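You operate a simulated robot arm through the tools that you are given. There is no shell and no other tool. Be economical: measure what you need, move in short steps, check, and stop when the job is done.

You are at the controls of a simulated robot arm. One attempt, no reset.

TASK
Wet-sand the filler smear off the patched slab with the fine block.
Fine: the purple block lies in the bench drawer; wet it on the water tray first, put it back and shut the drawer.

Only the result counts: the job must be done as asked and must still hold three seconds after the hand-in. Knocking over, shifting, dropping, spilling or breaking anything else fails it.

THE ROBOT
A 7-joint arm with a two-finger parallel gripper on a trunk, on a base that drives. Base frame: it is fixed to the floor where the robot stands at the start and does not move with it; the origin is under the middle of the robot, x ahead of it, y to its left, z up. Units: cm, degrees, N and s.
With the tool pointing down near the work surface it reaches from about 10 to 66 cm from the robot's upright axis, wherever it stands. Its first joint turns from -115.0 to 115.0 degrees. Places, roughly: bench drawer [70, 0, 70]; water tray [60, -150, 90]. Payload 3.91 kg.
The TCP is the grasp point between the finger pads, 3 cm short of the fingertips. In the tool frame z runs along the fingers and y along their closing line. The gripper opens to 11 cm. The fingers are 2 cm wide and 1 cm thick; the gripper's body (4.8 by 11.2 cm) begins 5.5 cm behind the TCP.
Orientation is that of the tool frame in the base frame, as [roll, pitch, yaw] about the fixed x, y, z axes, in that order (R = Rz(yaw) Ry(pitch) Rx(roll)). With the fingers straight down and closing along the base's y, the tool's x points along the base's -x, its y along +y and its z along -z.

THE INTERFACE
- The arm moves only by the tool send_rows. Its argument "increments" is a list of rows, each an object (a shift or turn left out is 0, a gripper value left out holds the last) with "travel": the shift along the tool's x, y, z in cm, a list of three; "turn": the turn, a rotation vector about the tool's x, y, z in degrees, a list of three; "gripper": the opening, from 0 (shut) to 1 (fully open). In form: [{"travel": [x, y, z], "turn": [rx, ry, rz], "gripper": gripper}, ...]. A call has 1 to 20 rows; each row shifts and turns the commanded pose from where the row before left it, along the tool's axes as they then stand. A row lasts 0.2 s, in which the tool goes at most 5 cm and 8.6 degrees; a call with a longer step from one row to the next is refused whole, and so is a gripper value outside its range. Where a pose cannot be reached the arm comes as near as it can. A force on the tool above 40 N (or 10 N above the force at the start of the call, whichever is more), or a blocked arm, ends the call early, and 0.2 s more pass. Each finger travels about 10.8 cm/s and halts on what it meets, pressing with about 26 N; the grip force reading is that of the motor and also rises with nothing between the fingers. The clock runs only during rows and for 0.2 s after the last one: add rows that do not move to give the fingers time. The reply holds the time, the measured pose of the TCP, the force on the tool along the base axes, the opening and the grip force, in the units named above and with some noise.
- Cameras (640 x 400 px; columns grow to the right, rows downward): "scene" is now at [-0.92, 10.83, 179.54]; the picture's right is [-0.65, -0.76, 0.00], its down [-0.65, 0.56, -0.50] and it looks along [0.38, -0.33, -0.86] (base axes); focal length 275 px, centre (320, 200). "wrist" rides on the gripper at [7.2, 1.7, -10.3] in the tool frame; the picture's right is [-0.23, 0.97, 0.00], its down [-0.76, -0.18, -0.62] and it looks along [-0.61, -0.14, 0.78] (tool axes); focal length 222 px, centre (320, 200). There is no depth. A picture from a camera that has moved, and an enlarged one, comes with that camera's place and axes in the base frame and with its lens.
- snapshot(camera): a new picture of that camera. It takes no simulated time.
- move_column(by): slides the trunk up (or, below 0, down) by that many cm; the arm and the scene camera ride with it, the base frame stays. It gives what a move gives, with no picture.
- base_move(legs): drives the robot by 1 to 6 legs, each [ahead, turn to the left] in cm and degrees, along the robot's own axes; the way and the turn of a leg run together, so that a leg with both is an arc; at most 150 cm and 180 degrees a leg. The arm and the cameras ride along, it lands a little off, and it stops where it bumps. It gives what a move gives.
- turn_head(pan, tilt): turns the head with the scene camera to pan (to the left, within 155 degrees either way) and tilt (down, from -29 to 69), counted from straight ahead of the robot. It gives what a move gives.
- zoom(camera, box): a new picture of the part [left, top, right, bottom] of that camera's present view, enlarged. It takes no simulated time.
- close_job(): hands the job in; it is judged then, once.

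Go step by step. Nothing tells you exact positions but the pictures and the camera data: compare them with the known pose of the tool, close in by small moves and look again before you grip or let go. The budget is 120 turns and 90 pictures, counting those below and the enlarged ones. Unless the task says otherwise, let go and move clear before handing in, and close with one line.

The tools are called after "Emit:" by a JSON object that holds its "api" and its "payload". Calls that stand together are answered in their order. send_rows: Moves the arm, as the interface text tells. Its arguments: {"type":"object","properties":{"increments":{"type":"array"}},"required":["increments"]} The other tools are called the same way: move_column (by) slides the trunk up or down; base_move (legs) drives the base; turn_head (pan, tilt) turns the head that bears the scene camera; snapshot (camera) takes a picture; zoom (camera, box) takes an enlarged picture of a part of a camera's view; close_job () hands the job in.

At the start:

```text
time_s: 0.0
tcp_pos: [34.47, -32.65, 114.05]
tool_rot: [179.9, 0.2, -180.0]
force: [0.4, 0.6, 0.0]
gripper_width: 11.01
finger_force: 0.1
trunk travel left (down, up): [-92.5, 6.5]
robot x, y, heading: [-0.12, 0.07, -0.1]
head pan, tilt: [-40.8, 59.7]
```

scene: 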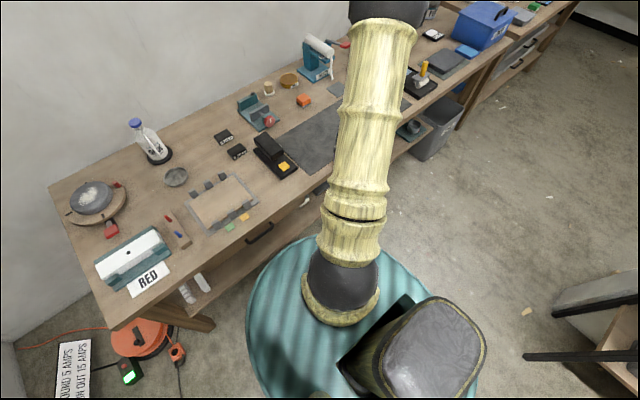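
wrist: 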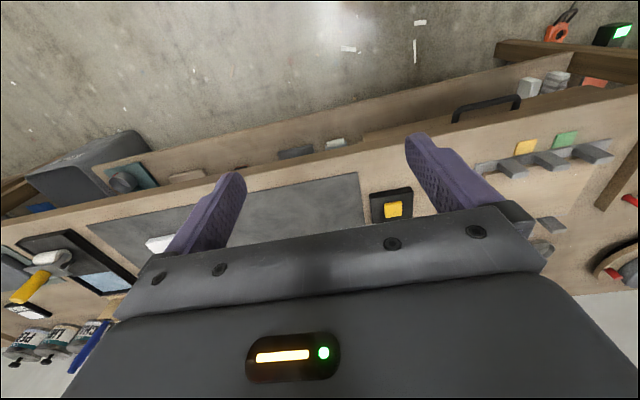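

I see a long bench along the front of the robot with many items; the drawer with the black handle is in front. I'll look around with the head first.

Emit:
{"api": "turn_head", "payload": {"pan": 0, "tilt": 45}}

Emit:
{"api": "snapshot", "payload": {"camera": "scene"}}

Emit:
{"api": "turn_head", "payload": {"pan": -70, "tilt": 35}}

Emit:
{"api": "snapshot", "payload": {"camera": "scene"}}

```text
time_s: 1.1
tcp_pos: [34.42, -32.59, 114.0]
tool_rot: [179.9, 0.1, 179.9]
force: [-0.8, 0.3, 0.2]
gripper_width: 11.0
finger_force: 0.1
trunk travel left (down, up): [-92.5, 6.5]
robot x, y, heading: [0.06, 0.14, 0.0]
head pan, tilt: [0.0, 45.0]
```

```text
87 pictures are left
camera scene: at [2.15, 15.2, 181.46], right [0.0, -1.0, 0.0], down [-0.71, 0.0, -0.71], along [0.71, 0.0, -0.71], focal length 275 px, centre (320, 200)
```

scene: 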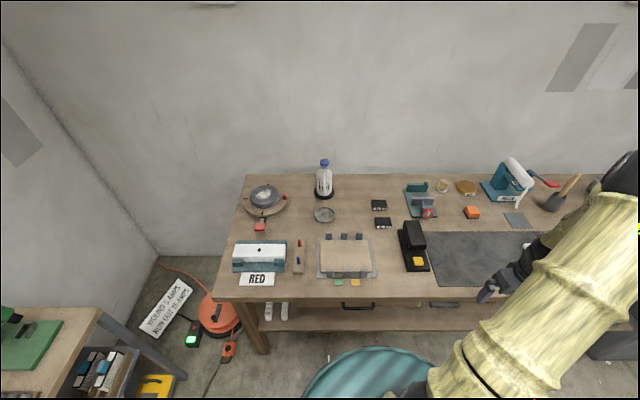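

```text
time_s: 2.5
tcp_pos: [34.44, -32.61, 114.01]
tool_rot: [-179.9, 0.0, -180.0]
force: [-0.6, 0.2, 1.0]
gripper_width: 11.0
finger_force: 0.1
trunk travel left (down, up): [-92.5, 6.5]
robot x, y, heading: [0.25, 0.21, -0.2]
head pan, tilt: [-70.0, 35.0]
```

```text
86 pictures are left
camera scene: at [-2.96, 6.94, 182.94], right [-0.94, -0.34, 0.0], down [-0.2, 0.54, -0.82], along [0.28, -0.77, -0.57], focal length 275 px, centre (320, 200)
```

scene: 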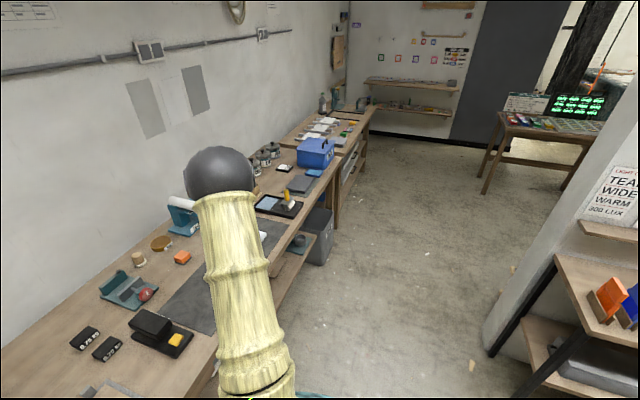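

The water tray should be around y=-150. Zooming there and on the drawer area.

Emit:
{"api": "zoom", "payload": {"camera": "scene", "box": [230, 90, 390, 270]}}

Emit:
{"api": "turn_head", "payload": {"pan": 0, "tilt": 60}}

Emit:
{"api": "zoom", "payload": {"camera": "scene", "box": [200, 60, 520, 260]}}

```text
2.22 times, centred on (310, 180) of scene
camera zoom: at [-2.96, 6.94, 182.94], right [-0.94, -0.34, 0.0], down [-0.2, 0.54, -0.82], along [0.28, -0.77, -0.57], focal length 610 px, centre (342, 244)
```

zoom: 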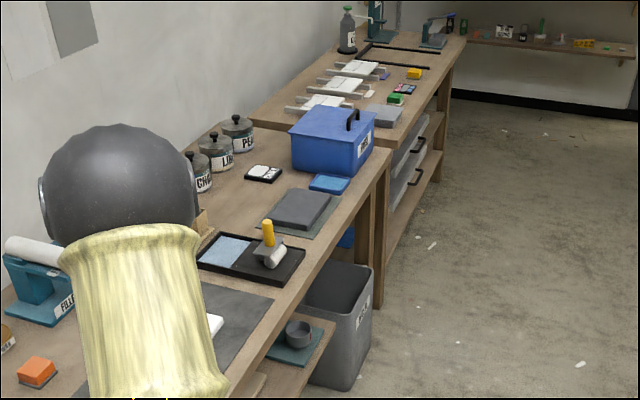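

```text
time_s: 3.9
tcp_pos: [34.51, -32.81, 113.9]
tool_rot: [-180.0, 0.0, -180.0]
force: [0.0, -0.3, 0.0]
gripper_width: 10.99
finger_force: 0.1
trunk travel left (down, up): [-92.5, 6.5]
robot x, y, heading: [-0.13, 0.33, 0.1]
head pan, tilt: [0.0, 60.0]
```

```text
2.00 times, centred on (360, 160) of scene
camera zoom: at [0.68, 15.2, 179.51], right [0.0, -1.0, 0.0], down [-0.87, 0.0, -0.5], along [0.5, 0.0, -0.87], focal length 549 px, centre (240, 280)
```

zoom: 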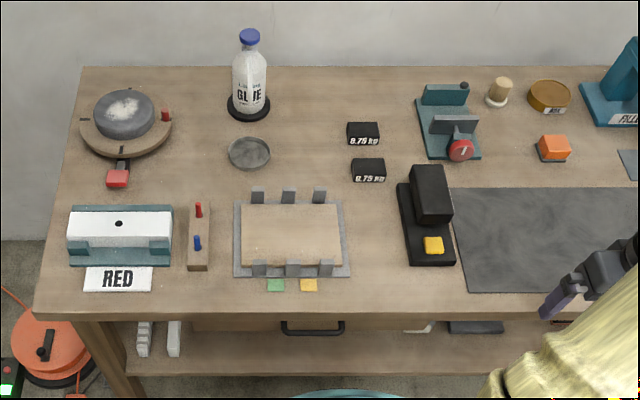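

I need an unobstructed look at the mat and water tray area: back up a little and look again.

Emit:
{"api": "base_move", "payload": {"legs": [[-25, 0], [0, -90], [90, 0], [0, 90]]}}

Emit:
{"api": "turn_head", "payload": {"pan": 15, "tilt": 35}}

Emit:
{"api": "snapshot", "payload": {"camera": "scene"}}

```text
time_s: 17.7
tcp_pos: [10.85, -119.99, 114.02]
tool_rot: [-179.9, 0.0, -177.5]
force: [-0.4, -0.4, 0.1]
gripper_width: 11.01
finger_force: 0.0
trunk travel left (down, up): [-92.5, 6.5]
robot x, y, heading: [-24.96, -88.78, 2.5]
head pan, tilt: [0.0, 60.0]
```

```text
time_s: 18.6
tcp_pos: [10.85, -119.82, 114.05]
tool_rot: [-180.0, 0.0, -177.5]
force: [-0.2, 0.1, -0.5]
gripper_width: 10.99
finger_force: 0.0
trunk travel left (down, up): [-92.5, 6.5]
robot x, y, heading: [-25.08, -88.69, 2.5]
head pan, tilt: [15.0, 35.0]
```

```text
83 pictures are left
camera scene: at [-23.29, -71.16, 182.93], right [0.3, -0.95, 0.0], down [-0.55, -0.17, -0.82], along [0.78, 0.25, -0.57], focal length 275 px, centre (320, 200)
```

scene: 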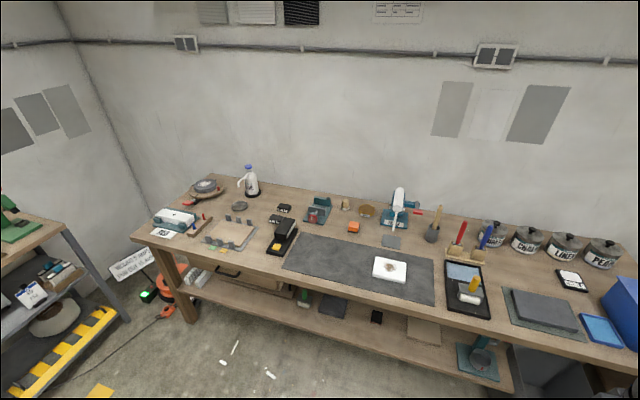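

Emit:
{"api": "zoom", "payload": {"camera": "scene", "box": [270, 170, 450, 310]}}

Emit:
{"api": "zoom", "payload": {"camera": "scene", "box": [430, 200, 640, 360]}}

Emit:
{"api": "zoom", "payload": {"camera": "scene", "box": [140, 160, 320, 310]}}

```text
2.86 times, centred on (360, 240) of scene
camera zoom: at [-23.29, -71.16, 182.93], right [0.3, -0.95, 0.0], down [-0.55, -0.17, -0.82], along [0.78, 0.25, -0.57], focal length 785 px, centre (206, 86)
```

zoom: 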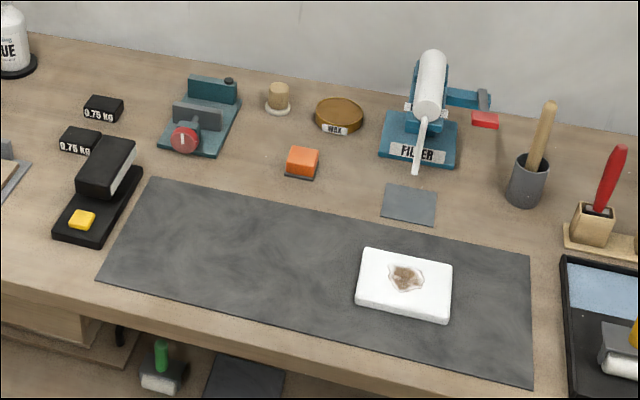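

```text
2.50 times, centred on (535, 280) of scene
camera zoom: at [-23.29, -71.16, 182.93], right [0.3, -0.95, 0.0], down [-0.55, -0.17, -0.82], along [0.78, 0.25, -0.57], focal length 686 px, centre (-218, 0)
```

zoom: 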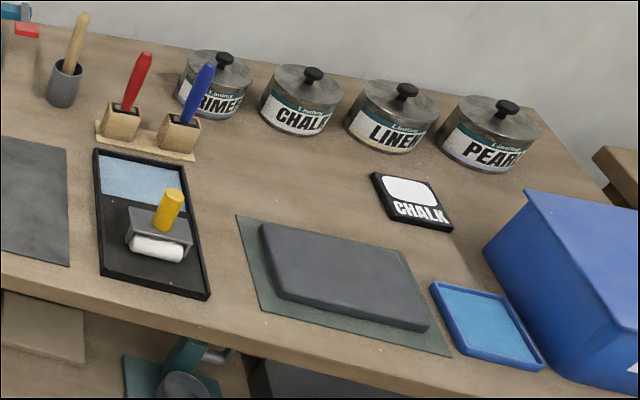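

```text
2.67 times, centred on (230, 235) of scene
camera zoom: at [-23.29, -71.16, 182.93], right [0.3, -0.95, 0.0], down [-0.55, -0.17, -0.82], along [0.78, 0.25, -0.57], focal length 732 px, centre (560, 107)
```

zoom: 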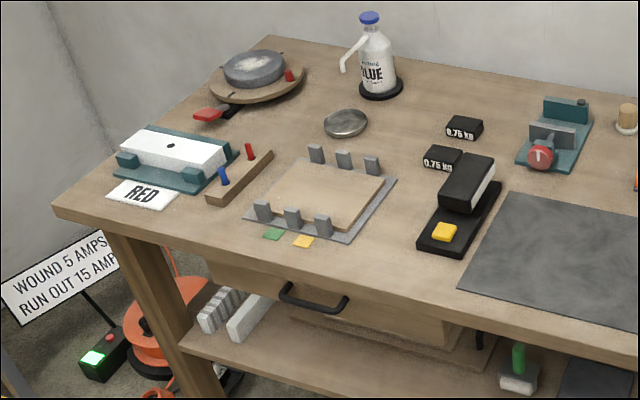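

The patched slab is the white one at about (78,-76) on the grey mat; the blue shallow tray near (76,-174) looks like the water tray. Now I go back to the drawer.

Emit:
{"api": "base_move", "payload": {"legs": [[0, 87.5], [89, 0], [0, -90], [22, 0]]}}

Emit:
{"api": "turn_head", "payload": {"pan": 0, "tilt": 69}}

Emit:
{"api": "snapshot", "payload": {"camera": "scene"}}

```text
time_s: 32.1
tcp_pos: [30.64, -33.57, 114.05]
tool_rot: [-180.0, -0.1, -178.8]
force: [-0.1, 0.1, -0.2]
gripper_width: 11.0
finger_force: 0.0
trunk travel left (down, up): [-92.5, 6.5]
robot x, y, heading: [-4.52, -1.59, 1.3]
head pan, tilt: [15.0, 35.0]
```

```text
time_s: 33.1
tcp_pos: [30.74, -33.46, 114.09]
tool_rot: [-179.9, 0.0, -178.8]
force: [-0.6, -0.2, 0.2]
gripper_width: 11.01
finger_force: 0.1
trunk travel left (down, up): [-92.5, 6.5]
robot x, y, heading: [-4.71, -1.8, 1.4]
head pan, tilt: [0.0, 68.8]
```

```text
79 pictures are left
camera scene: at [-5.28, 13.58, 178.58], right [0.03, -1.0, 0.0], down [-0.93, -0.02, -0.36], along [0.36, 0.01, -0.93], focal length 275 px, centre (320, 200)
```

scene: 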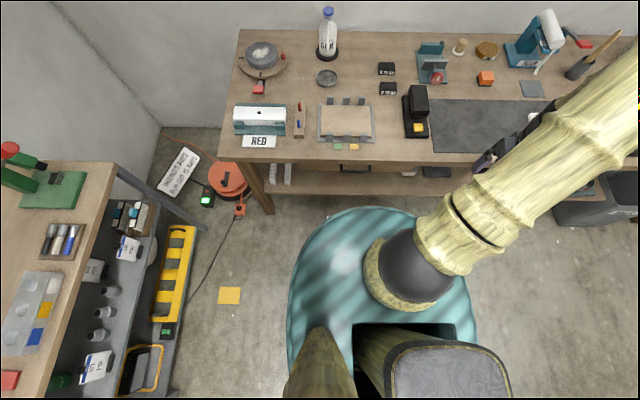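

I'm back near the drawer. I'll turn the gripper horizontal (pointing at the bench, closing vertically) to take the handle bar.

Emit:
{"api": "send_rows", "payload": {"increments": [{"turn": [0, -8.2, 0]}, {"turn": [0, -8.2, 0]}, {"turn": [0, -8.2, 0]}, {"turn": [0, -8.2, 0]}, {"turn": [0, -8.2, 0]}, {"turn": [0, -8.2, 0]}, {"turn": [0, -8.2, 0]}, {"turn": [0, -8.2, 0]}, {"turn": [0, -8.2, 0]}, {"turn": [0, -8.1, 0]}, {"turn": [0, -8.1, 0]}]}}

Emit:
{"api": "snapshot", "payload": {"camera": "wrist"}}

Emit:
{"api": "snapshot", "payload": {"camera": "scene"}}

```text
time_s: 35.5
tcp_pos: [30.67, -33.62, 114.1]
tool_rot: [10.7, 89.8, 12.2]
force: [0.7, 0.3, -1.1]
gripper_width: 11.01
finger_force: 0.1
trunk travel left (down, up): [-92.5, 6.5]
robot x, y, heading: [-4.6, -1.6, 1.4]
head pan, tilt: [0.0, 68.8]
```

```text
78 pictures are left
camera wrist: at [20.29, -32.01, 106.72], right [-0.02, 0.97, 0.23], down [-0.62, -0.19, 0.76], along [0.78, -0.12, 0.61], focal length 222 px, centre (320, 200)
```

wrist: 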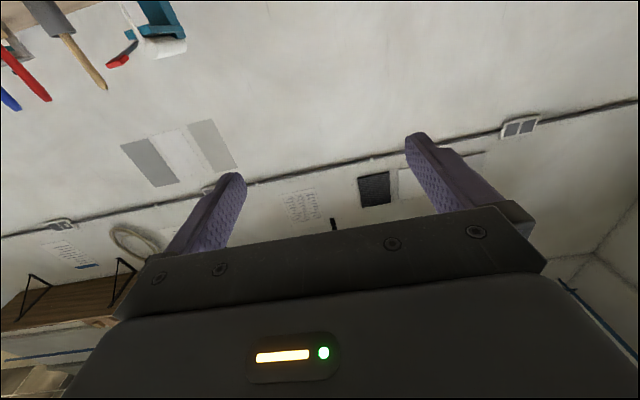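

```text
77 pictures are left
camera scene: at [-5.29, 13.52, 178.58], right [0.03, -1.0, 0.0], down [-0.93, -0.02, -0.36], along [0.36, 0.01, -0.93], focal length 275 px, centre (320, 200)
```

scene: 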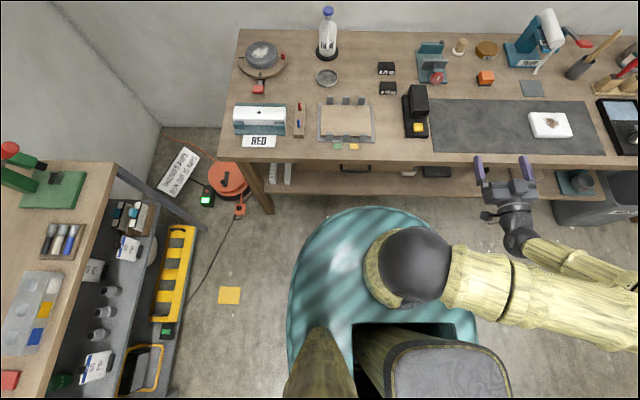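

Reach is fine. Next roll the gripper 90°, lower the trunk, and bring it in front of the drawer.

Emit:
{"api": "send_rows", "payload": {"increments": [{"turn": [0, 0, 8.2]}, {"turn": [0, 0, 8.2]}, {"turn": [0, 0, 8.2]}, {"turn": [0, 0, 8.2]}, {"turn": [0, 0, 8.2]}, {"turn": [0, 0, 8.2]}, {"turn": [0, 0, 8.2]}, {"turn": [0, 0, 8.2]}, {"turn": [0, 0, 8.2]}, {"turn": [0, 0, 8.1]}, {"turn": [0, 0, 8.1]}, {"travel": [4, 0, 0]}, {"travel": [4, 0, 0]}, {"travel": [4, 0, 0]}, {"travel": [4, 0, 0]}, {"travel": [4, 0, 0]}, {"travel": [4, 0, 0]}, {"travel": [4, 0, 0]}, {"travel": [4, 0, 0]}]}}

Emit:
{"api": "move_column", "payload": {"by": -45}}

Emit:
{"api": "snapshot", "payload": {"camera": "wrist"}}

Emit:
{"api": "snapshot", "payload": {"camera": "scene"}}

```text
time_s: 39.5
tcp_pos: [32.04, -4.24, 107.9]
tool_rot: [89.8, 0.1, 91.4]
force: [-0.4, 0.9, 0.2]
gripper_width: 10.96
finger_force: 0.0
out of reach, approached as far as the arm can: row 15, 16, 17, 18, 19
trunk travel left (down, up): [-92.5, 6.5]
robot x, y, heading: [-4.76, -1.96, 1.4]
head pan, tilt: [0.0, 68.8]
```

```text
refused: -45 is not a number from -40 to 40
```

```text
76 pictures are left
camera wrist: at [21.54, 2.77, 109.39], right [0.0, -0.23, 0.97], down [-0.61, -0.78, -0.18], along [0.8, -0.59, -0.14], focal length 222 px, centre (320, 200)
```

wrist: 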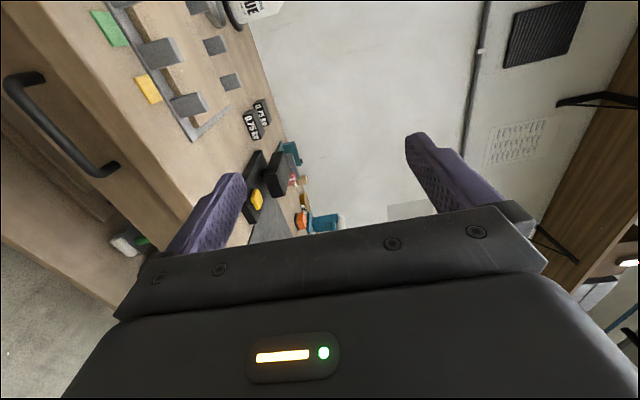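

```text
75 pictures are left
camera scene: at [-5.24, 13.71, 178.57], right [0.03, -1.0, 0.0], down [-0.93, -0.02, -0.36], along [0.36, 0.01, -0.93], focal length 275 px, centre (320, 200)
```

scene: 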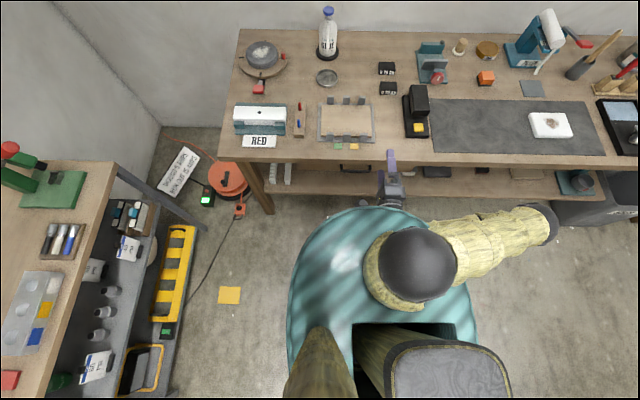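

The handle is visible around (54, -1, 67). Lower the trunk and look closer.

Emit:
{"api": "move_column", "payload": {"by": -40}}

Emit:
{"api": "snapshot", "payload": {"camera": "wrist"}}

Emit:
{"api": "snapshot", "payload": {"camera": "scene"}}

```text
time_s: 43.3
tcp_pos: [32.03, -4.38, 67.86]
tool_rot: [89.9, 0.0, 91.3]
force: [-0.3, -0.3, 0.6]
gripper_width: 11.0
finger_force: 0.0
trunk travel left (down, up): [-52.5, 46.5]
robot x, y, heading: [-4.37, -1.63, 1.7]
head pan, tilt: [0.0, 68.8]
```

```text
74 pictures are left
camera wrist: at [21.49, 2.64, 69.41], right [0.0, -0.23, 0.97], down [-0.61, -0.78, -0.18], along [0.8, -0.59, -0.14], focal length 222 px, centre (320, 200)
```

wrist: 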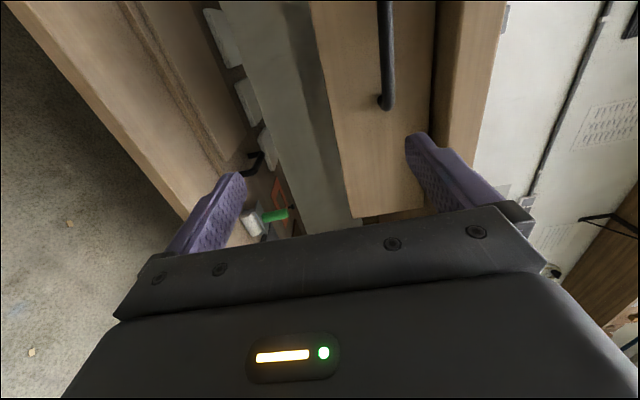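

```text
73 pictures are left
camera scene: at [-5.31, 13.58, 138.58], right [0.03, -1.0, 0.0], down [-0.93, -0.02, -0.36], along [0.36, 0.01, -0.93], focal length 275 px, centre (320, 200)
```

scene: 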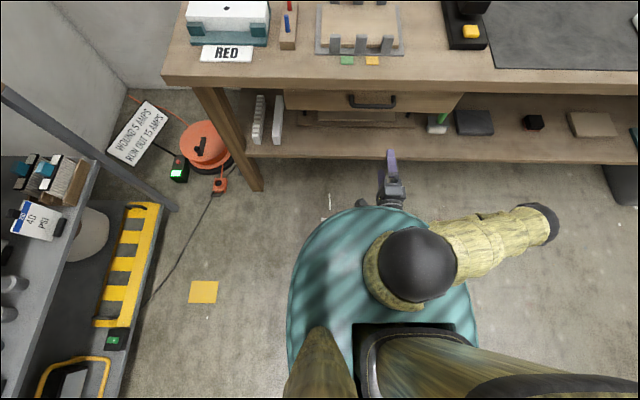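

Triangulating both views, the bench top is really at about z≈88 and the handle near (49,-1,75). I'll raise to the handle height and look again.

Emit:
{"api": "send_rows", "payload": {"increments": [{"travel": [1.7, 3.5, 0]}, {"travel": [1.7, 3.5, 0]}, {}]}}

Emit:
{"api": "snapshot", "payload": {"camera": "wrist"}}

Emit:
{"api": "zoom", "payload": {"camera": "scene", "box": [280, 40, 480, 220]}}

```text
time_s: 44.1
tcp_pos: [34.94, -1.88, 69.07]
tool_rot: [89.6, 0.8, 90.8]
force: [0.3, -0.4, 1.1]
gripper_width: 11.0
finger_force: 0.1
out of reach, approached as far as the arm can: row 1, 2
trunk travel left (down, up): [-52.5, 46.5]
robot x, y, heading: [-4.7, -1.58, 1.4]
head pan, tilt: [0.0, 68.8]
```

```text
72 pictures are left
camera wrist: at [24.56, 5.39, 70.48], right [0.0, -0.21, 0.98], down [-0.61, -0.77, -0.17], along [0.79, -0.6, -0.13], focal length 222 px, centre (320, 200)
```

wrist: 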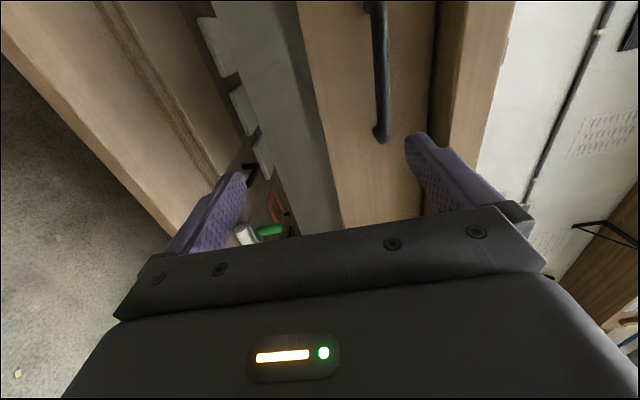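

```text
2.22 times, centred on (380, 130) of scene
camera zoom: at [-5.3, 13.58, 138.57], right [0.03, -1.0, 0.0], down [-0.93, -0.02, -0.36], along [0.36, 0.01, -0.93], focal length 610 px, centre (187, 356)
```

zoom: 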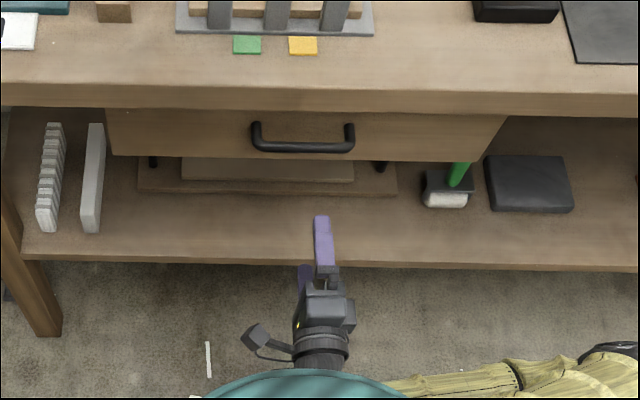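

Handle bar is near x≈48, y≈-0.4, z≈75, set back a bit under the bench edge (edge x≈45, z≈84–88). I'll back the base for more arm room and match the height.

Emit:
{"api": "base_move", "payload": {"legs": [[-14, 0]]}}

Emit:
{"api": "move_column", "payload": {"by": 6}}

Emit:
{"api": "send_rows", "payload": {"increments": [{"gripper": 0.5}, {"travel": [0, 0, 4]}, {"travel": [0, 0, 4]}, {"travel": [0, 0, 4]}, {"travel": [0, 0, 4]}, {}]}}

Emit:
{"api": "snapshot", "payload": {"camera": "wrist"}}

```text
time_s: 45.4
tcp_pos: [20.93, -1.94, 69.06]
tool_rot: [89.5, 0.8, 91.1]
force: [0.5, 0.0, -0.4]
gripper_width: 10.98
finger_force: 0.0
trunk travel left (down, up): [-52.5, 46.5]
robot x, y, heading: [-18.86, -2.28, 1.4]
head pan, tilt: [0.0, 68.8]
```

```text
time_s: 46.4
tcp_pos: [20.85, -2.06, 75.16]
tool_rot: [89.4, 0.8, 91.1]
force: [-0.4, 0.1, 0.6]
gripper_width: 10.98
finger_force: 0.0
trunk travel left (down, up): [-58.5, 40.5]
robot x, y, heading: [-18.77, -1.99, 1.6]
head pan, tilt: [0.0, 68.8]
```

```text
time_s: 47.8
tcp_pos: [36.54, -1.65, 75.55]
tool_rot: [89.6, 0.8, 91.1]
force: [-0.1, -0.2, -0.1]
gripper_width: 5.46
finger_force: 0.0
trunk travel left (down, up): [-58.5, 40.5]
robot x, y, heading: [-18.57, -2.43, 1.6]
head pan, tilt: [0.0, 68.8]
```

```text
70 pictures are left
camera wrist: at [26.12, 5.31, 77.02], right [0.0, -0.22, 0.98], down [-0.61, -0.78, -0.17], along [0.79, -0.59, -0.13], focal length 222 px, centre (320, 200)
```

wrist: 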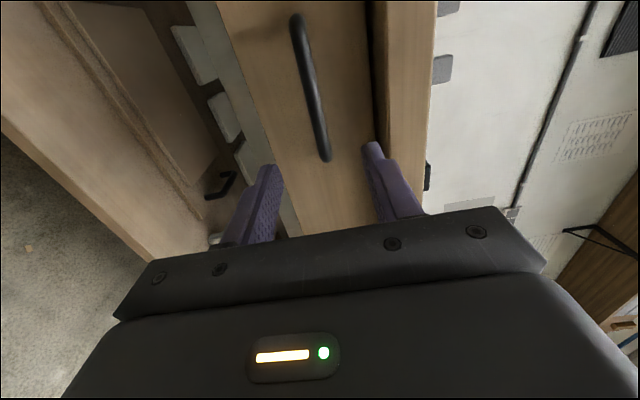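

Aligned in height with the bar. Moving in to it.

Emit:
{"api": "send_rows", "payload": {"increments": [{"travel": [1, 0, 4]}, {"travel": [1, 0, 4]}, {"travel": [0, 0, 2]}, {}]}}

Emit:
{"api": "snapshot", "payload": {"camera": "wrist"}}

```text
time_s: 48.8
tcp_pos: [46.77, 0.73, 75.64]
tool_rot: [89.6, 0.6, 91.1]
force: [-0.7, -0.9, 0.9]
gripper_width: 5.52
finger_force: 0.1
trunk travel left (down, up): [-58.5, 40.5]
robot x, y, heading: [-18.92, -1.92, 1.5]
head pan, tilt: [0.0, 68.8]
```

```text
69 pictures are left
camera wrist: at [36.25, 7.76, 77.04], right [0.0, -0.22, 0.98], down [-0.61, -0.78, -0.17], along [0.8, -0.59, -0.13], focal length 222 px, centre (320, 200)
```

wrist: 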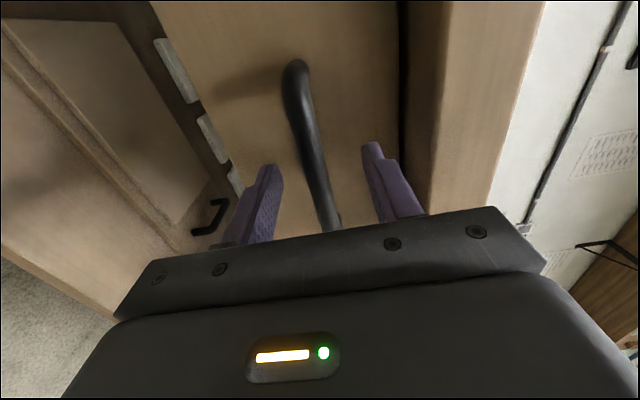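

Bar is between the fingers. Advance a little and close.

Emit:
{"api": "send_rows", "payload": {"increments": [{"travel": [0, 0, 1]}, {"gripper": 0}, {}, {}, {}]}}

Emit:
{"api": "snapshot", "payload": {"camera": "wrist"}}

```text
time_s: 50.0
tcp_pos: [47.67, 0.57, 75.47]
tool_rot: [89.6, 0.7, 91.0]
force: [-2.0, 0.6, -6.1]
gripper_width: 1.36
finger_force: 44.9
trunk travel left (down, up): [-58.5, 40.5]
robot x, y, heading: [-18.6, -1.75, 1.3]
head pan, tilt: [0.0, 68.8]
```

```text
68 pictures are left
camera wrist: at [37.21, 7.7, 76.93], right [0.0, -0.22, 0.98], down [-0.61, -0.78, -0.17], along [0.79, -0.59, -0.13], focal length 222 px, centre (320, 200)
```

wrist: 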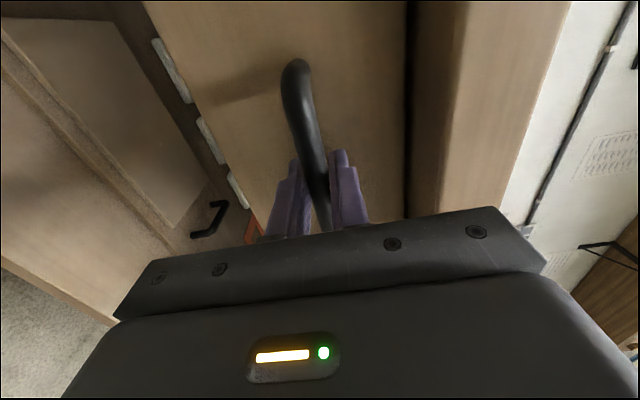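

Gripped the bar. Pulling the drawer straight out.

Emit:
{"api": "send_rows", "payload": {"increments": [{"travel": [0.02, 0, -1]}, {"travel": [0.03, 0, -2]}, {"travel": [0.03, 0, -2]}, {"travel": [0.03, 0, -2]}, {"travel": [0.03, 0, -2]}, {"travel": [0.03, 0, -2]}, {"travel": [0.03, 0, -2]}, {"travel": [0.03, 0, -2]}, {"travel": [0.03, 0, -2]}, {}]}}

Emit:
{"api": "snapshot", "payload": {"camera": "scene"}}

```text
time_s: 52.2
tcp_pos: [30.77, 0.48, 75.38]
tool_rot: [89.3, 0.7, 91.0]
force: [0.6, -5.6, 31.3]
gripper_width: 1.36
finger_force: 45.4
trunk travel left (down, up): [-58.5, 40.5]
robot x, y, heading: [-18.36, -1.54, 1.6]
head pan, tilt: [0.0, 68.8]
```

```text
67 pictures are left
camera scene: at [-19.8, 13.13, 144.61], right [0.03, -1.0, 0.0], down [-0.93, -0.02, -0.36], along [0.36, 0.01, -0.93], focal length 275 px, centre (320, 200)
```

scene: 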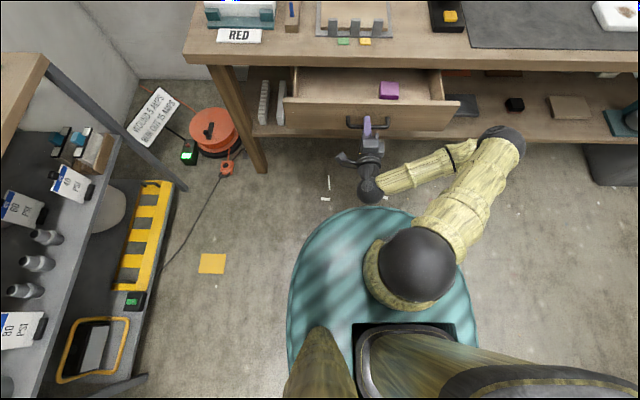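

The drawer is opening and the purple block is visible inside. Pull further so the block clears the bench edge.

Emit:
{"api": "send_rows", "payload": {"increments": [{"travel": [0, 0.2, 0]}, {"travel": [0.03, 0.1, -2]}, {"travel": [0.03, 0, -2]}, {"travel": [0.03, 0, -2]}, {"travel": [0.03, 0, -2]}, {}]}}

Emit:
{"api": "snapshot", "payload": {"camera": "scene"}}

```text
time_s: 53.6
tcp_pos: [22.73, 0.53, 75.47]
tool_rot: [89.6, 0.7, 91.1]
force: [-1.1, -5.6, 2.6]
gripper_width: 1.38
finger_force: 45.2
trunk travel left (down, up): [-58.5, 40.5]
robot x, y, heading: [-18.71, -1.96, 1.8]
head pan, tilt: [0.0, 68.8]
```

```text
66 pictures are left
camera scene: at [-19.58, 13.13, 144.57], right [0.03, -1.0, 0.0], down [-0.93, -0.02, -0.36], along [0.36, 0.01, -0.93], focal length 275 px, centre (320, 200)
```

scene: 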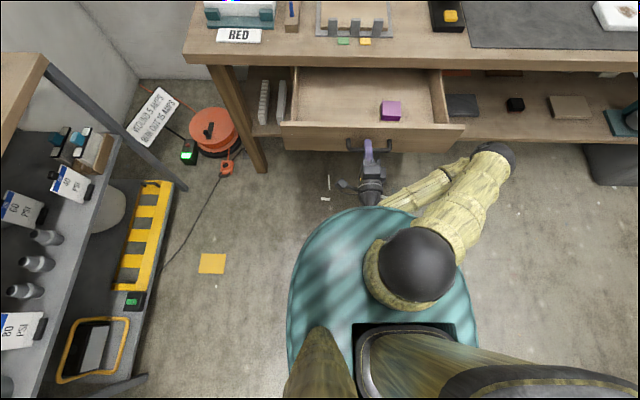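

Drawer is open 25 cm. Release the handle, back off, and raise.

Emit:
{"api": "send_rows", "payload": {"increments": [{"gripper": 0.45}, {}, {}, {"travel": [0, 0, -2]}, {"travel": [0, 0, -2]}, {"travel": [0, 0, -2]}, {}]}}

Emit:
{"api": "zoom", "payload": {"camera": "scene", "box": [270, 50, 490, 180]}}

Emit:
{"api": "move_column", "payload": {"by": 35}}

```text
time_s: 55.2
tcp_pos: [19.1, -1.18, 75.52]
tool_rot: [85.9, 4.3, 90.8]
force: [0.1, -0.4, -0.2]
gripper_width: 4.96
finger_force: 0.2
out of reach, approached as far as the arm can: row 4, 5, 6
trunk travel left (down, up): [-58.5, 40.5]
robot x, y, heading: [-18.55, -2.03, 1.7]
head pan, tilt: [0.0, 68.8]
```

```text
2.91 times, centred on (380, 115) of scene
camera zoom: at [-19.55, 13.2, 144.57], right [0.03, -1.0, 0.0], down [-0.93, -0.02, -0.36], along [0.36, 0.01, -0.93], focal length 799 px, centre (146, 447)
```

zoom: 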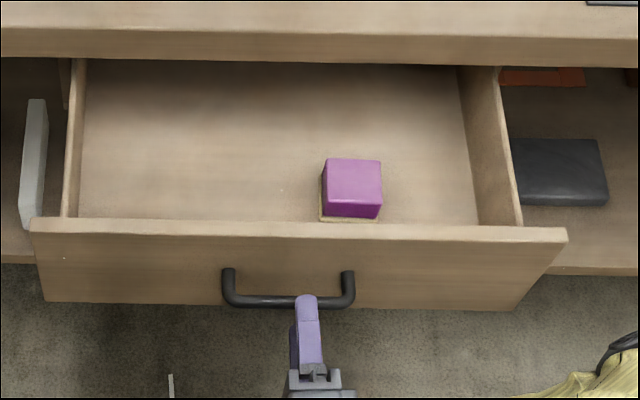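

```text
time_s: 58.7
tcp_pos: [18.68, -1.39, 110.25]
tool_rot: [86.5, 4.5, 90.6]
force: [-0.5, 0.5, 0.6]
gripper_width: 4.95
finger_force: 0.1
trunk travel left (down, up): [-93.5, 5.5]
robot x, y, heading: [-18.64, -2.0, 1.3]
head pan, tilt: [0.0, 68.8]
```

Lifted clear. Now reorient the gripper to point down.

Emit:
{"api": "send_rows", "payload": {"increments": [{"travel": [0, 0, 4], "turn": [0, 0, -8.2], "gripper": 0.9}, {"travel": [0, 0, 4], "turn": [0, 0, -8.2]}, {"travel": [0, 0, 4], "turn": [0, 0, -8.2]}, {"turn": [0, 0, -8.2]}, {"turn": [0, 0, -8.2]}, {"turn": [0, 0, -8.2]}, {"turn": [0, 0, -8.2]}, {"turn": [0, 0, -8.2]}, {"turn": [0, 0, -8.2]}, {"turn": [0, 0, -8.1]}, {"turn": [0, 0, -8.1]}, {}]}}

Emit:
{"api": "send_rows", "payload": {"increments": [{"turn": [0, 8.2, 0]}, {"turn": [0, 8.2, 0]}, {"turn": [0, 8.2, 0]}, {"turn": [0, 8.2, 0]}, {"turn": [0, 8.2, 0]}, {"turn": [0, 8.2, 0]}, {"turn": [0, 8.2, 0]}, {"turn": [0, 8.2, 0]}, {"turn": [0, 8.2, 0]}, {"turn": [0, 8.1, 0]}, {"turn": [0, 8.1, 0]}, {}]}}

Emit:
{"api": "snapshot", "payload": {"camera": "wrist"}}

Emit:
{"api": "snapshot", "payload": {"camera": "scene"}}

```text
time_s: 61.3
tcp_pos: [29.5, 0.6, 108.96]
tool_rot: [-49.2, 88.8, -48.2]
force: [-0.5, 0.5, 0.9]
gripper_width: 9.92
finger_force: 0.1
trunk travel left (down, up): [-93.5, 5.5]
robot x, y, heading: [-18.64, -1.9, 1.5]
head pan, tilt: [0.0, 68.8]
```

```text
time_s: 63.9
tcp_pos: [29.45, 0.52, 108.96]
tool_rot: [-179.2, 0.7, -178.9]
force: [-0.4, 0.6, 1.0]
gripper_width: 9.93
finger_force: 0.1
trunk travel left (down, up): [-93.5, 5.5]
robot x, y, heading: [-18.46, -2.03, 1.6]
head pan, tilt: [0.0, 68.8]
```

```text
64 pictures are left
camera wrist: at [22.19, 2.3, 119.1], right [0.21, 0.98, -0.01], down [0.76, -0.16, 0.63], along [0.62, -0.14, -0.77], focal length 222 px, centre (320, 200)
```

wrist: 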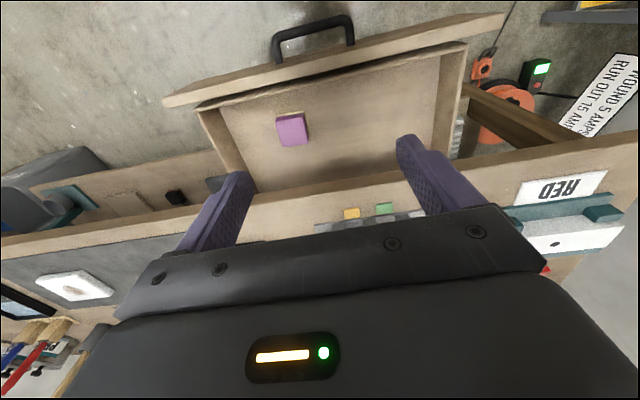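

```text
63 pictures are left
camera scene: at [-19.59, 13.18, 179.58], right [0.03, -1.0, 0.0], down [-0.93, -0.02, -0.36], along [0.36, 0.01, -0.93], focal length 275 px, centre (320, 200)
```

scene: 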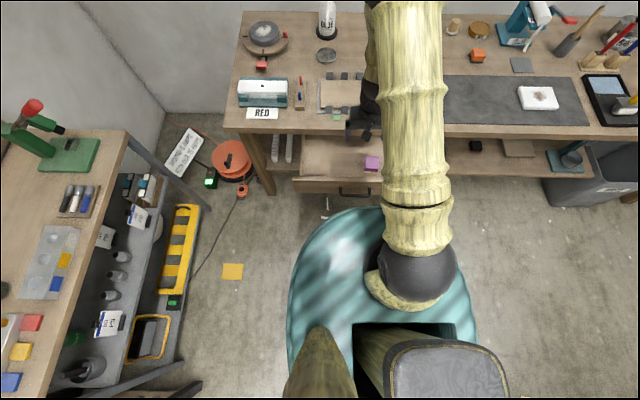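

Block top is about (38,-7.2,75.5). Move over it and down partway, then look.

Emit:
{"api": "send_rows", "payload": {"increments": [{"turn": [0.8, -0.7, 1.1]}, {"travel": [-3, -2.6, 0]}, {"travel": [-3, -2.6, 0]}, {"travel": [-2.6, -2.5, 0]}, {"travel": [0, 0, 4]}, {"travel": [0, 0, 4]}, {"travel": [0, 0, 4]}, {"travel": [0, 0, 4]}, {"travel": [0, 0, 4]}, {"travel": [0, 0, 4]}, {}]}}

Emit:
{"api": "snapshot", "payload": {"camera": "wrist"}}

Emit:
{"api": "snapshot", "payload": {"camera": "scene"}}

```text
time_s: 66.3
tcp_pos: [38.75, -7.87, 85.42]
tool_rot: [-178.5, 1.3, 180.0]
force: [-0.5, -0.3, -0.6]
gripper_width: 9.92
finger_force: 0.1
trunk travel left (down, up): [-93.5, 5.5]
robot x, y, heading: [-18.62, -2.18, 1.8]
head pan, tilt: [0.0, 68.8]
```

```text
62 pictures are left
camera wrist: at [31.19, -5.79, 95.38], right [0.23, 0.97, -0.02], down [0.75, -0.16, 0.65], along [0.63, -0.16, -0.76], focal length 222 px, centre (320, 200)
```

wrist: 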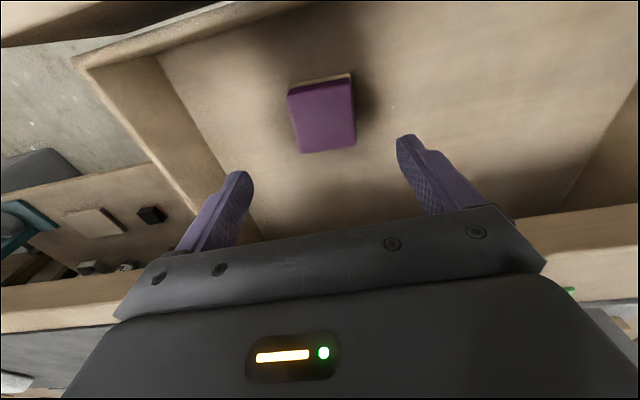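

```text
61 pictures are left
camera scene: at [-19.58, 13.24, 179.57], right [0.03, -1.0, 0.0], down [-0.93, -0.02, -0.36], along [0.36, 0.01, -0.93], focal length 275 px, centre (320, 200)
```

scene: 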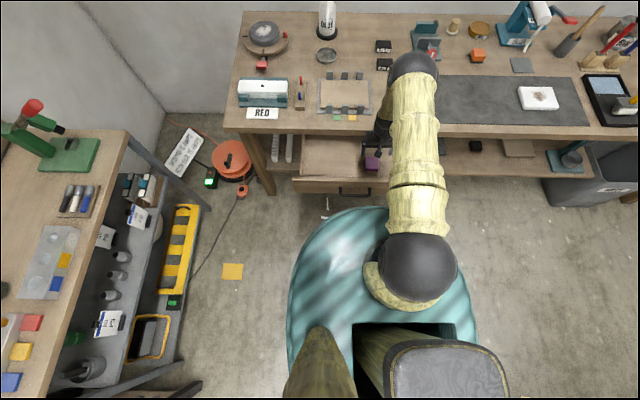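

Block spans about x 35.7–41.4, y −10.2…−5.0. Correct tilt and descend to grasp with fingertips just above the drawer floor.

Emit:
{"api": "send_rows", "payload": {"increments": [{"turn": [-1.5, 1.3, 0], "travel": [0.2, 0.25, 0]}, {"travel": [0, 0, 3]}, {"travel": [0, 0, 3]}, {"travel": [0, 0, 2]}, {}]}}

Emit:
{"api": "snapshot", "payload": {"camera": "wrist"}}

```text
time_s: 67.5
tcp_pos: [38.68, -7.27, 77.12]
tool_rot: [-180.0, 0.2, 180.0]
force: [-0.1, 0.3, 0.2]
gripper_width: 9.9
finger_force: 0.0
trunk travel left (down, up): [-93.5, 5.5]
robot x, y, heading: [-18.91, -2.12, 1.6]
head pan, tilt: [0.0, 68.8]
```

```text
60 pictures are left
camera wrist: at [31.42, -5.59, 87.41], right [0.23, 0.97, 0.0], down [0.76, -0.18, 0.62], along [0.61, -0.14, -0.78], focal length 222 px, centre (320, 200)
```

wrist: 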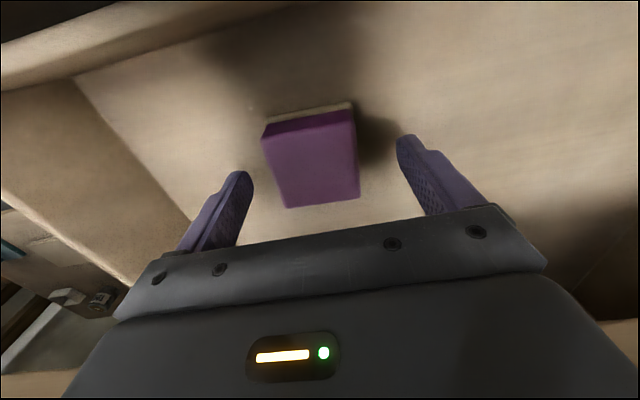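

Centered well; descend the final 2 cm and grip.

Emit:
{"api": "send_rows", "payload": {"increments": [{"travel": [0.2, -0.35, 1.2]}, {"travel": [0, 0, 0.9]}, {}, {"gripper": 0.3}, {}, {}, {}, {}]}}

Emit:
{"api": "snapshot", "payload": {"camera": "wrist"}}

```text
time_s: 69.3
tcp_pos: [38.43, -7.73, 75.25]
tool_rot: [-179.9, 0.2, -180.0]
force: [-0.6, 0.3, 0.4]
gripper_width: 6.01
finger_force: 26.1
trunk travel left (down, up): [-93.5, 5.5]
robot x, y, heading: [-18.87, -2.25, 1.6]
head pan, tilt: [0.0, 68.8]
```

```text
59 pictures are left
camera wrist: at [31.19, -6.01, 85.49], right [0.23, 0.97, 0.0], down [0.76, -0.18, 0.62], along [0.61, -0.14, -0.78], focal length 222 px, centre (320, 200)
```

wrist: 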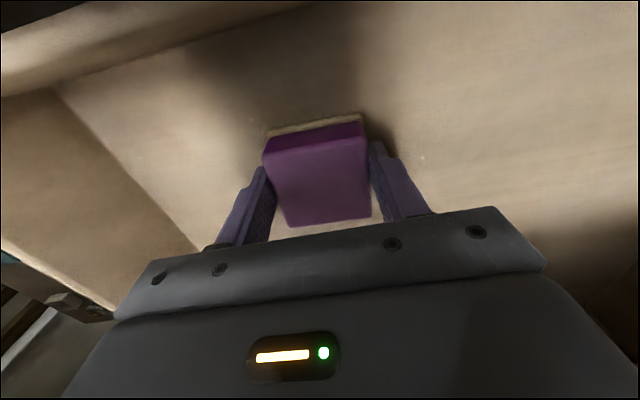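

Block is held (6.0 cm wide). Lift it out and drive to the water tray.

Emit:
{"api": "send_rows", "payload": {"increments": [{"travel": [0, 0, -2], "gripper": 0.2}, {"travel": [0, 0, -3]}, {"travel": [0, 0, -3]}, {"travel": [0, 0, -3]}, {"travel": [0, 0, -3]}, {"travel": [0, 0, -3]}, {"travel": [0, 0, -3]}, {"travel": [0, 0, -3]}, {"travel": [0, 0, -3]}, {"travel": [0, 0, -3]}, {"travel": [2, 0, 0]}, {}]}}

Emit:
{"api": "snapshot", "payload": {"camera": "wrist"}}

Emit:
{"api": "snapshot", "payload": {"camera": "scene"}}

```text
time_s: 71.9
tcp_pos: [36.39, -8.09, 104.18]
tool_rot: [-180.0, 0.1, -179.9]
force: [0.3, -0.6, -0.4]
gripper_width: 2.2
finger_force: 0.1
trunk travel left (down, up): [-93.5, 5.5]
robot x, y, heading: [-18.74, -1.93, 1.4]
head pan, tilt: [0.0, 68.8]
```

```text
58 pictures are left
camera wrist: at [29.12, -6.22, 114.4], right [0.23, 0.97, 0.0], down [0.76, -0.18, 0.62], along [0.61, -0.14, -0.78], focal length 222 px, centre (320, 200)
```

wrist: 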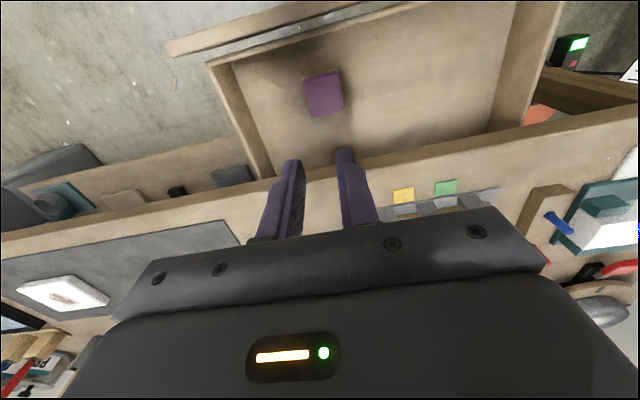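

```text
57 pictures are left
camera scene: at [-19.5, 13.22, 179.57], right [0.03, -1.0, 0.0], down [-0.93, -0.02, -0.36], along [0.36, 0.01, -0.93], focal length 275 px, centre (320, 200)
```

scene: 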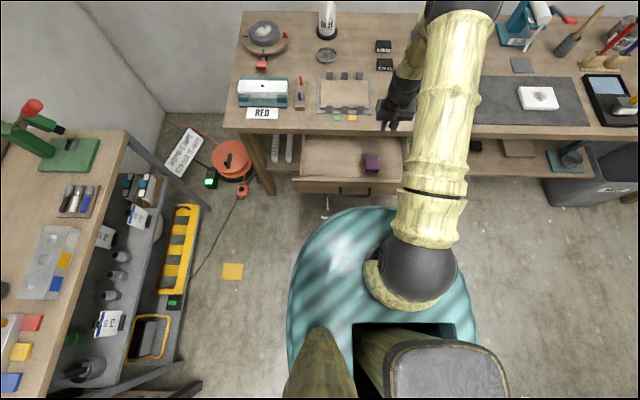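

The block slipped out at lift and sits back in the drawer—I gripped too shallow. Looking closer at its shape and place.

Emit:
{"api": "zoom", "payload": {"camera": "wrist", "box": [270, 40, 390, 140]}}

Emit:
{"api": "zoom", "payload": {"camera": "scene", "box": [330, 130, 420, 200]}}

```text
4.00 times, centred on (330, 90) of wrist
camera zoom: at [29.12, -6.22, 114.4], right [0.23, 0.97, 0.0], down [0.76, -0.18, 0.62], along [0.61, -0.14, -0.78], focal length 888 px, centre (280, 640)
```

zoom: 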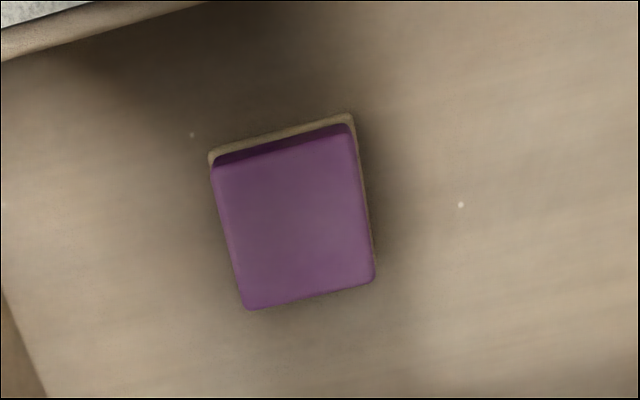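

```text
5.71 times, centred on (375, 165) of scene
camera zoom: at [-19.5, 13.22, 179.57], right [0.03, -1.0, 0.0], down [-0.93, -0.02, -0.36], along [0.36, 0.01, -0.93], focal length 1569 px, centre (6, 400)
```

zoom: 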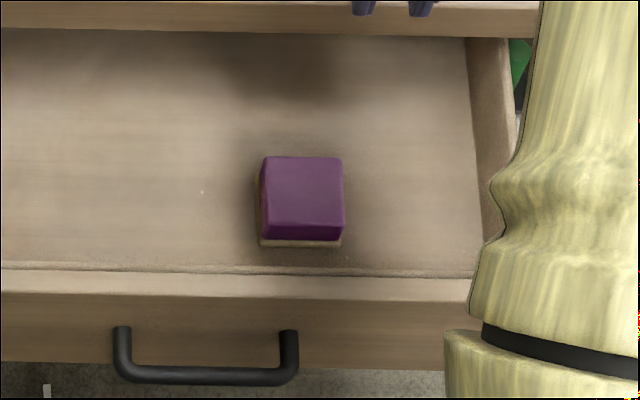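

Block top is actually near z≈73.3, center (38.9,-7.7). Descend again about 1.8 cm deeper this time.

Emit:
{"api": "send_rows", "payload": {"increments": [{"gripper": 0.85}, {"travel": [-2.4, 0.4, 0]}, {"travel": [0, 0, 4]}, {"travel": [0, 0, 4]}, {"travel": [0, 0, 4]}, {"travel": [0, 0, 4]}, {"travel": [0, 0, 4]}, {"travel": [0, 0, 4]}, {"travel": [0, 0, 3]}, {"travel": [0, 0, 2]}, {"travel": [0, 0, 1]}, {}]}}

Emit:
{"api": "snapshot", "payload": {"camera": "wrist"}}

```text
time_s: 74.5
tcp_pos: [38.82, -7.27, 74.28]
tool_rot: [180.0, 0.0, 180.0]
force: [-0.3, 0.0, -0.7]
gripper_width: 9.36
finger_force: 0.1
trunk travel left (down, up): [-93.5, 5.5]
robot x, y, heading: [-18.73, -1.71, 1.3]
head pan, tilt: [0.0, 68.8]
```

```text
54 pictures are left
camera wrist: at [31.53, -5.56, 84.47], right [0.23, 0.97, 0.0], down [0.76, -0.18, 0.62], along [0.61, -0.14, -0.78], focal length 222 px, centre (320, 200)
```

wrist: 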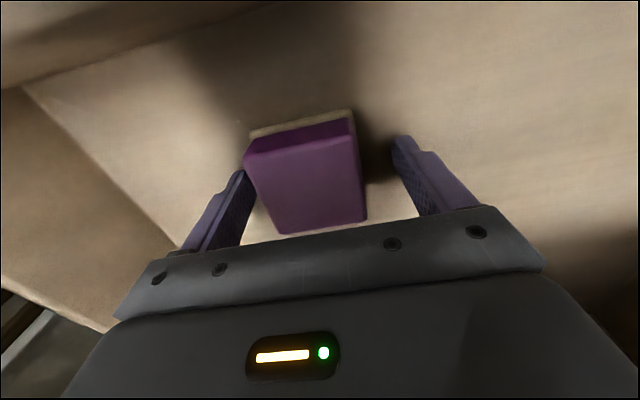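

Nudge to center and go down another ~0.9 cm gently, then grip.

Emit:
{"api": "send_rows", "payload": {"increments": [{"travel": [0, -0.5, 0]}, {"travel": [0, 0, 0.3]}, {"travel": [0, 0, 0.3]}, {"travel": [0, 0, 0.3]}, {}, {}]}}

Emit:
{"api": "send_rows", "payload": {"increments": [{"gripper": 0.4}, {}, {"gripper": 0}, {}, {}, {}, {}]}}

Emit:
{"api": "snapshot", "payload": {"camera": "wrist"}}

```text
time_s: 75.4
tcp_pos: [39.53, -7.84, 74.08]
tool_rot: [180.0, 0.8, -180.0]
force: [0.4, 2.5, 23.1]
gripper_width: 9.36
finger_force: 0.1
trunk travel left (down, up): [-93.5, 5.5]
robot x, y, heading: [-18.76, -2.19, 1.4]
head pan, tilt: [0.0, 68.8]
stopped in row 4: the force on the tool passed its limit (the readings are from after the stop); the commanded pose is now the measured one
```

```text
time_s: 77.0
tcp_pos: [39.08, -7.8, 74.09]
tool_rot: [-179.9, 0.8, -179.9]
force: [2.0, 3.7, 39.2]
gripper_width: 6.32
finger_force: 26.0
trunk travel left (down, up): [-93.5, 5.5]
robot x, y, heading: [-18.97, -2.14, 1.7]
head pan, tilt: [0.0, 68.8]
```

```text
53 pictures are left
camera wrist: at [31.76, -6.15, 84.24], right [0.23, 0.97, 0.0], down [0.75, -0.18, 0.63], along [0.62, -0.14, -0.77], focal length 222 px, centre (320, 200)
```

wrist: 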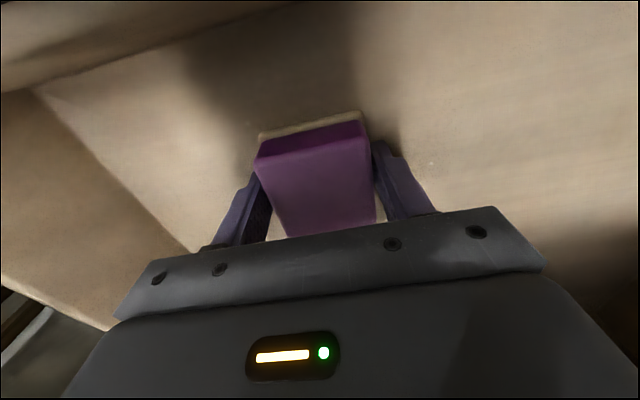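

The floor is at z≈71.1 (tips touched) and I'm now pinching the wider pad. Zoom to see where the pad ends.

Emit:
{"api": "zoom", "payload": {"camera": "wrist", "box": [230, 90, 420, 240]}}

Emit:
{"api": "zoom", "payload": {"camera": "scene", "box": [330, 120, 420, 200]}}

```text
2.67 times, centred on (325, 165) of wrist
camera zoom: at [31.76, -6.15, 84.24], right [0.23, 0.97, 0.0], down [0.75, -0.18, 0.63], along [0.62, -0.14, -0.77], focal length 592 px, centre (307, 293)
```

zoom: 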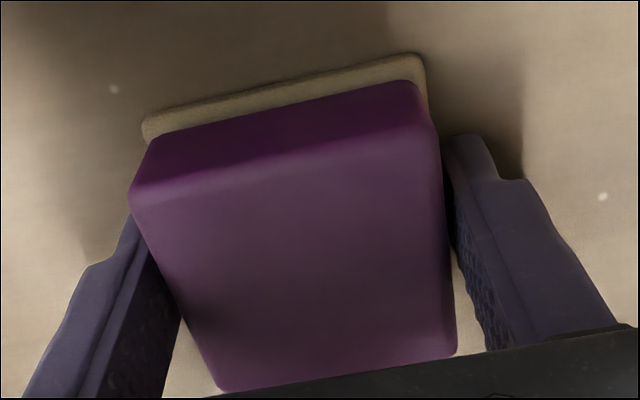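

```text
5.00 times, centred on (375, 160) of scene
camera zoom: at [-19.99, 13.3, 179.57], right [0.03, -1.0, 0.0], down [-0.93, -0.02, -0.36], along [0.36, 0.01, -0.93], focal length 1373 px, centre (45, 400)
```

zoom: 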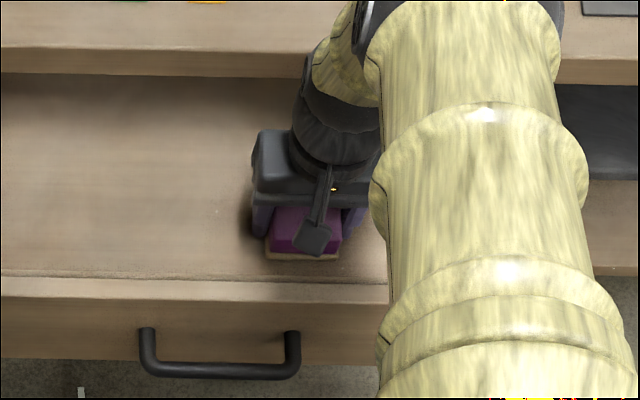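

Block's pad is ~0.4 cm thick. I'll open, rise 0.5 cm so the tips sit just above the pad, grip firmly, and lift slowly with a check.

Emit:
{"api": "send_rows", "payload": {"increments": [{"gripper": 0.7}, {}, {"travel": [0, 0, -0.4], "turn": [0, 0.8, 0]}, {"travel": [0.1, 0.1, -0.1]}, {"gripper": 0}, {}, {}, {}, {}]}}

Emit:
{"api": "send_rows", "payload": {"increments": [{"travel": [0, 0, -0.3]}, {"travel": [0, 0, -0.5]}, {"travel": [0, 0, -0.5]}, {"travel": [0, 0, -0.5]}, {"travel": [0, 0, -0.5]}, {"travel": [0, 0, -0.5]}, {}]}}

Emit:
{"api": "zoom", "payload": {"camera": "wrist", "box": [230, 90, 420, 240]}}

```text
time_s: 79.0
tcp_pos: [39.04, -7.65, 74.1]
tool_rot: [-179.9, -0.3, 180.0]
force: [-0.4, 0.8, 0.0]
gripper_width: 6.35
finger_force: 25.8
trunk travel left (down, up): [-93.5, 5.5]
robot x, y, heading: [-18.91, -1.7, 1.5]
head pan, tilt: [0.0, 68.8]
```

```text
time_s: 80.6
tcp_pos: [39.14, -7.79, 77.06]
tool_rot: [180.0, -0.3, -180.0]
force: [-0.1, 0.3, -1.6]
gripper_width: 6.37
finger_force: 25.6
trunk travel left (down, up): [-93.5, 5.5]
robot x, y, heading: [-18.78, -2.14, 1.7]
head pan, tilt: [0.0, 68.8]
```

```text
2.67 times, centred on (325, 165) of wrist
camera zoom: at [31.89, -6.08, 87.36], right [0.23, 0.97, 0.0], down [0.77, -0.18, 0.62], along [0.6, -0.14, -0.79], focal length 592 px, centre (307, 293)
```

zoom: 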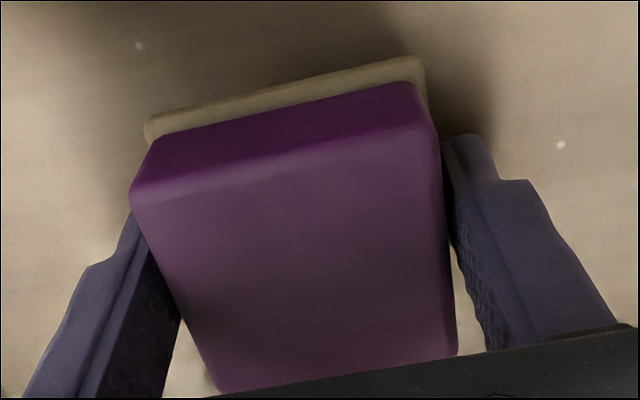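

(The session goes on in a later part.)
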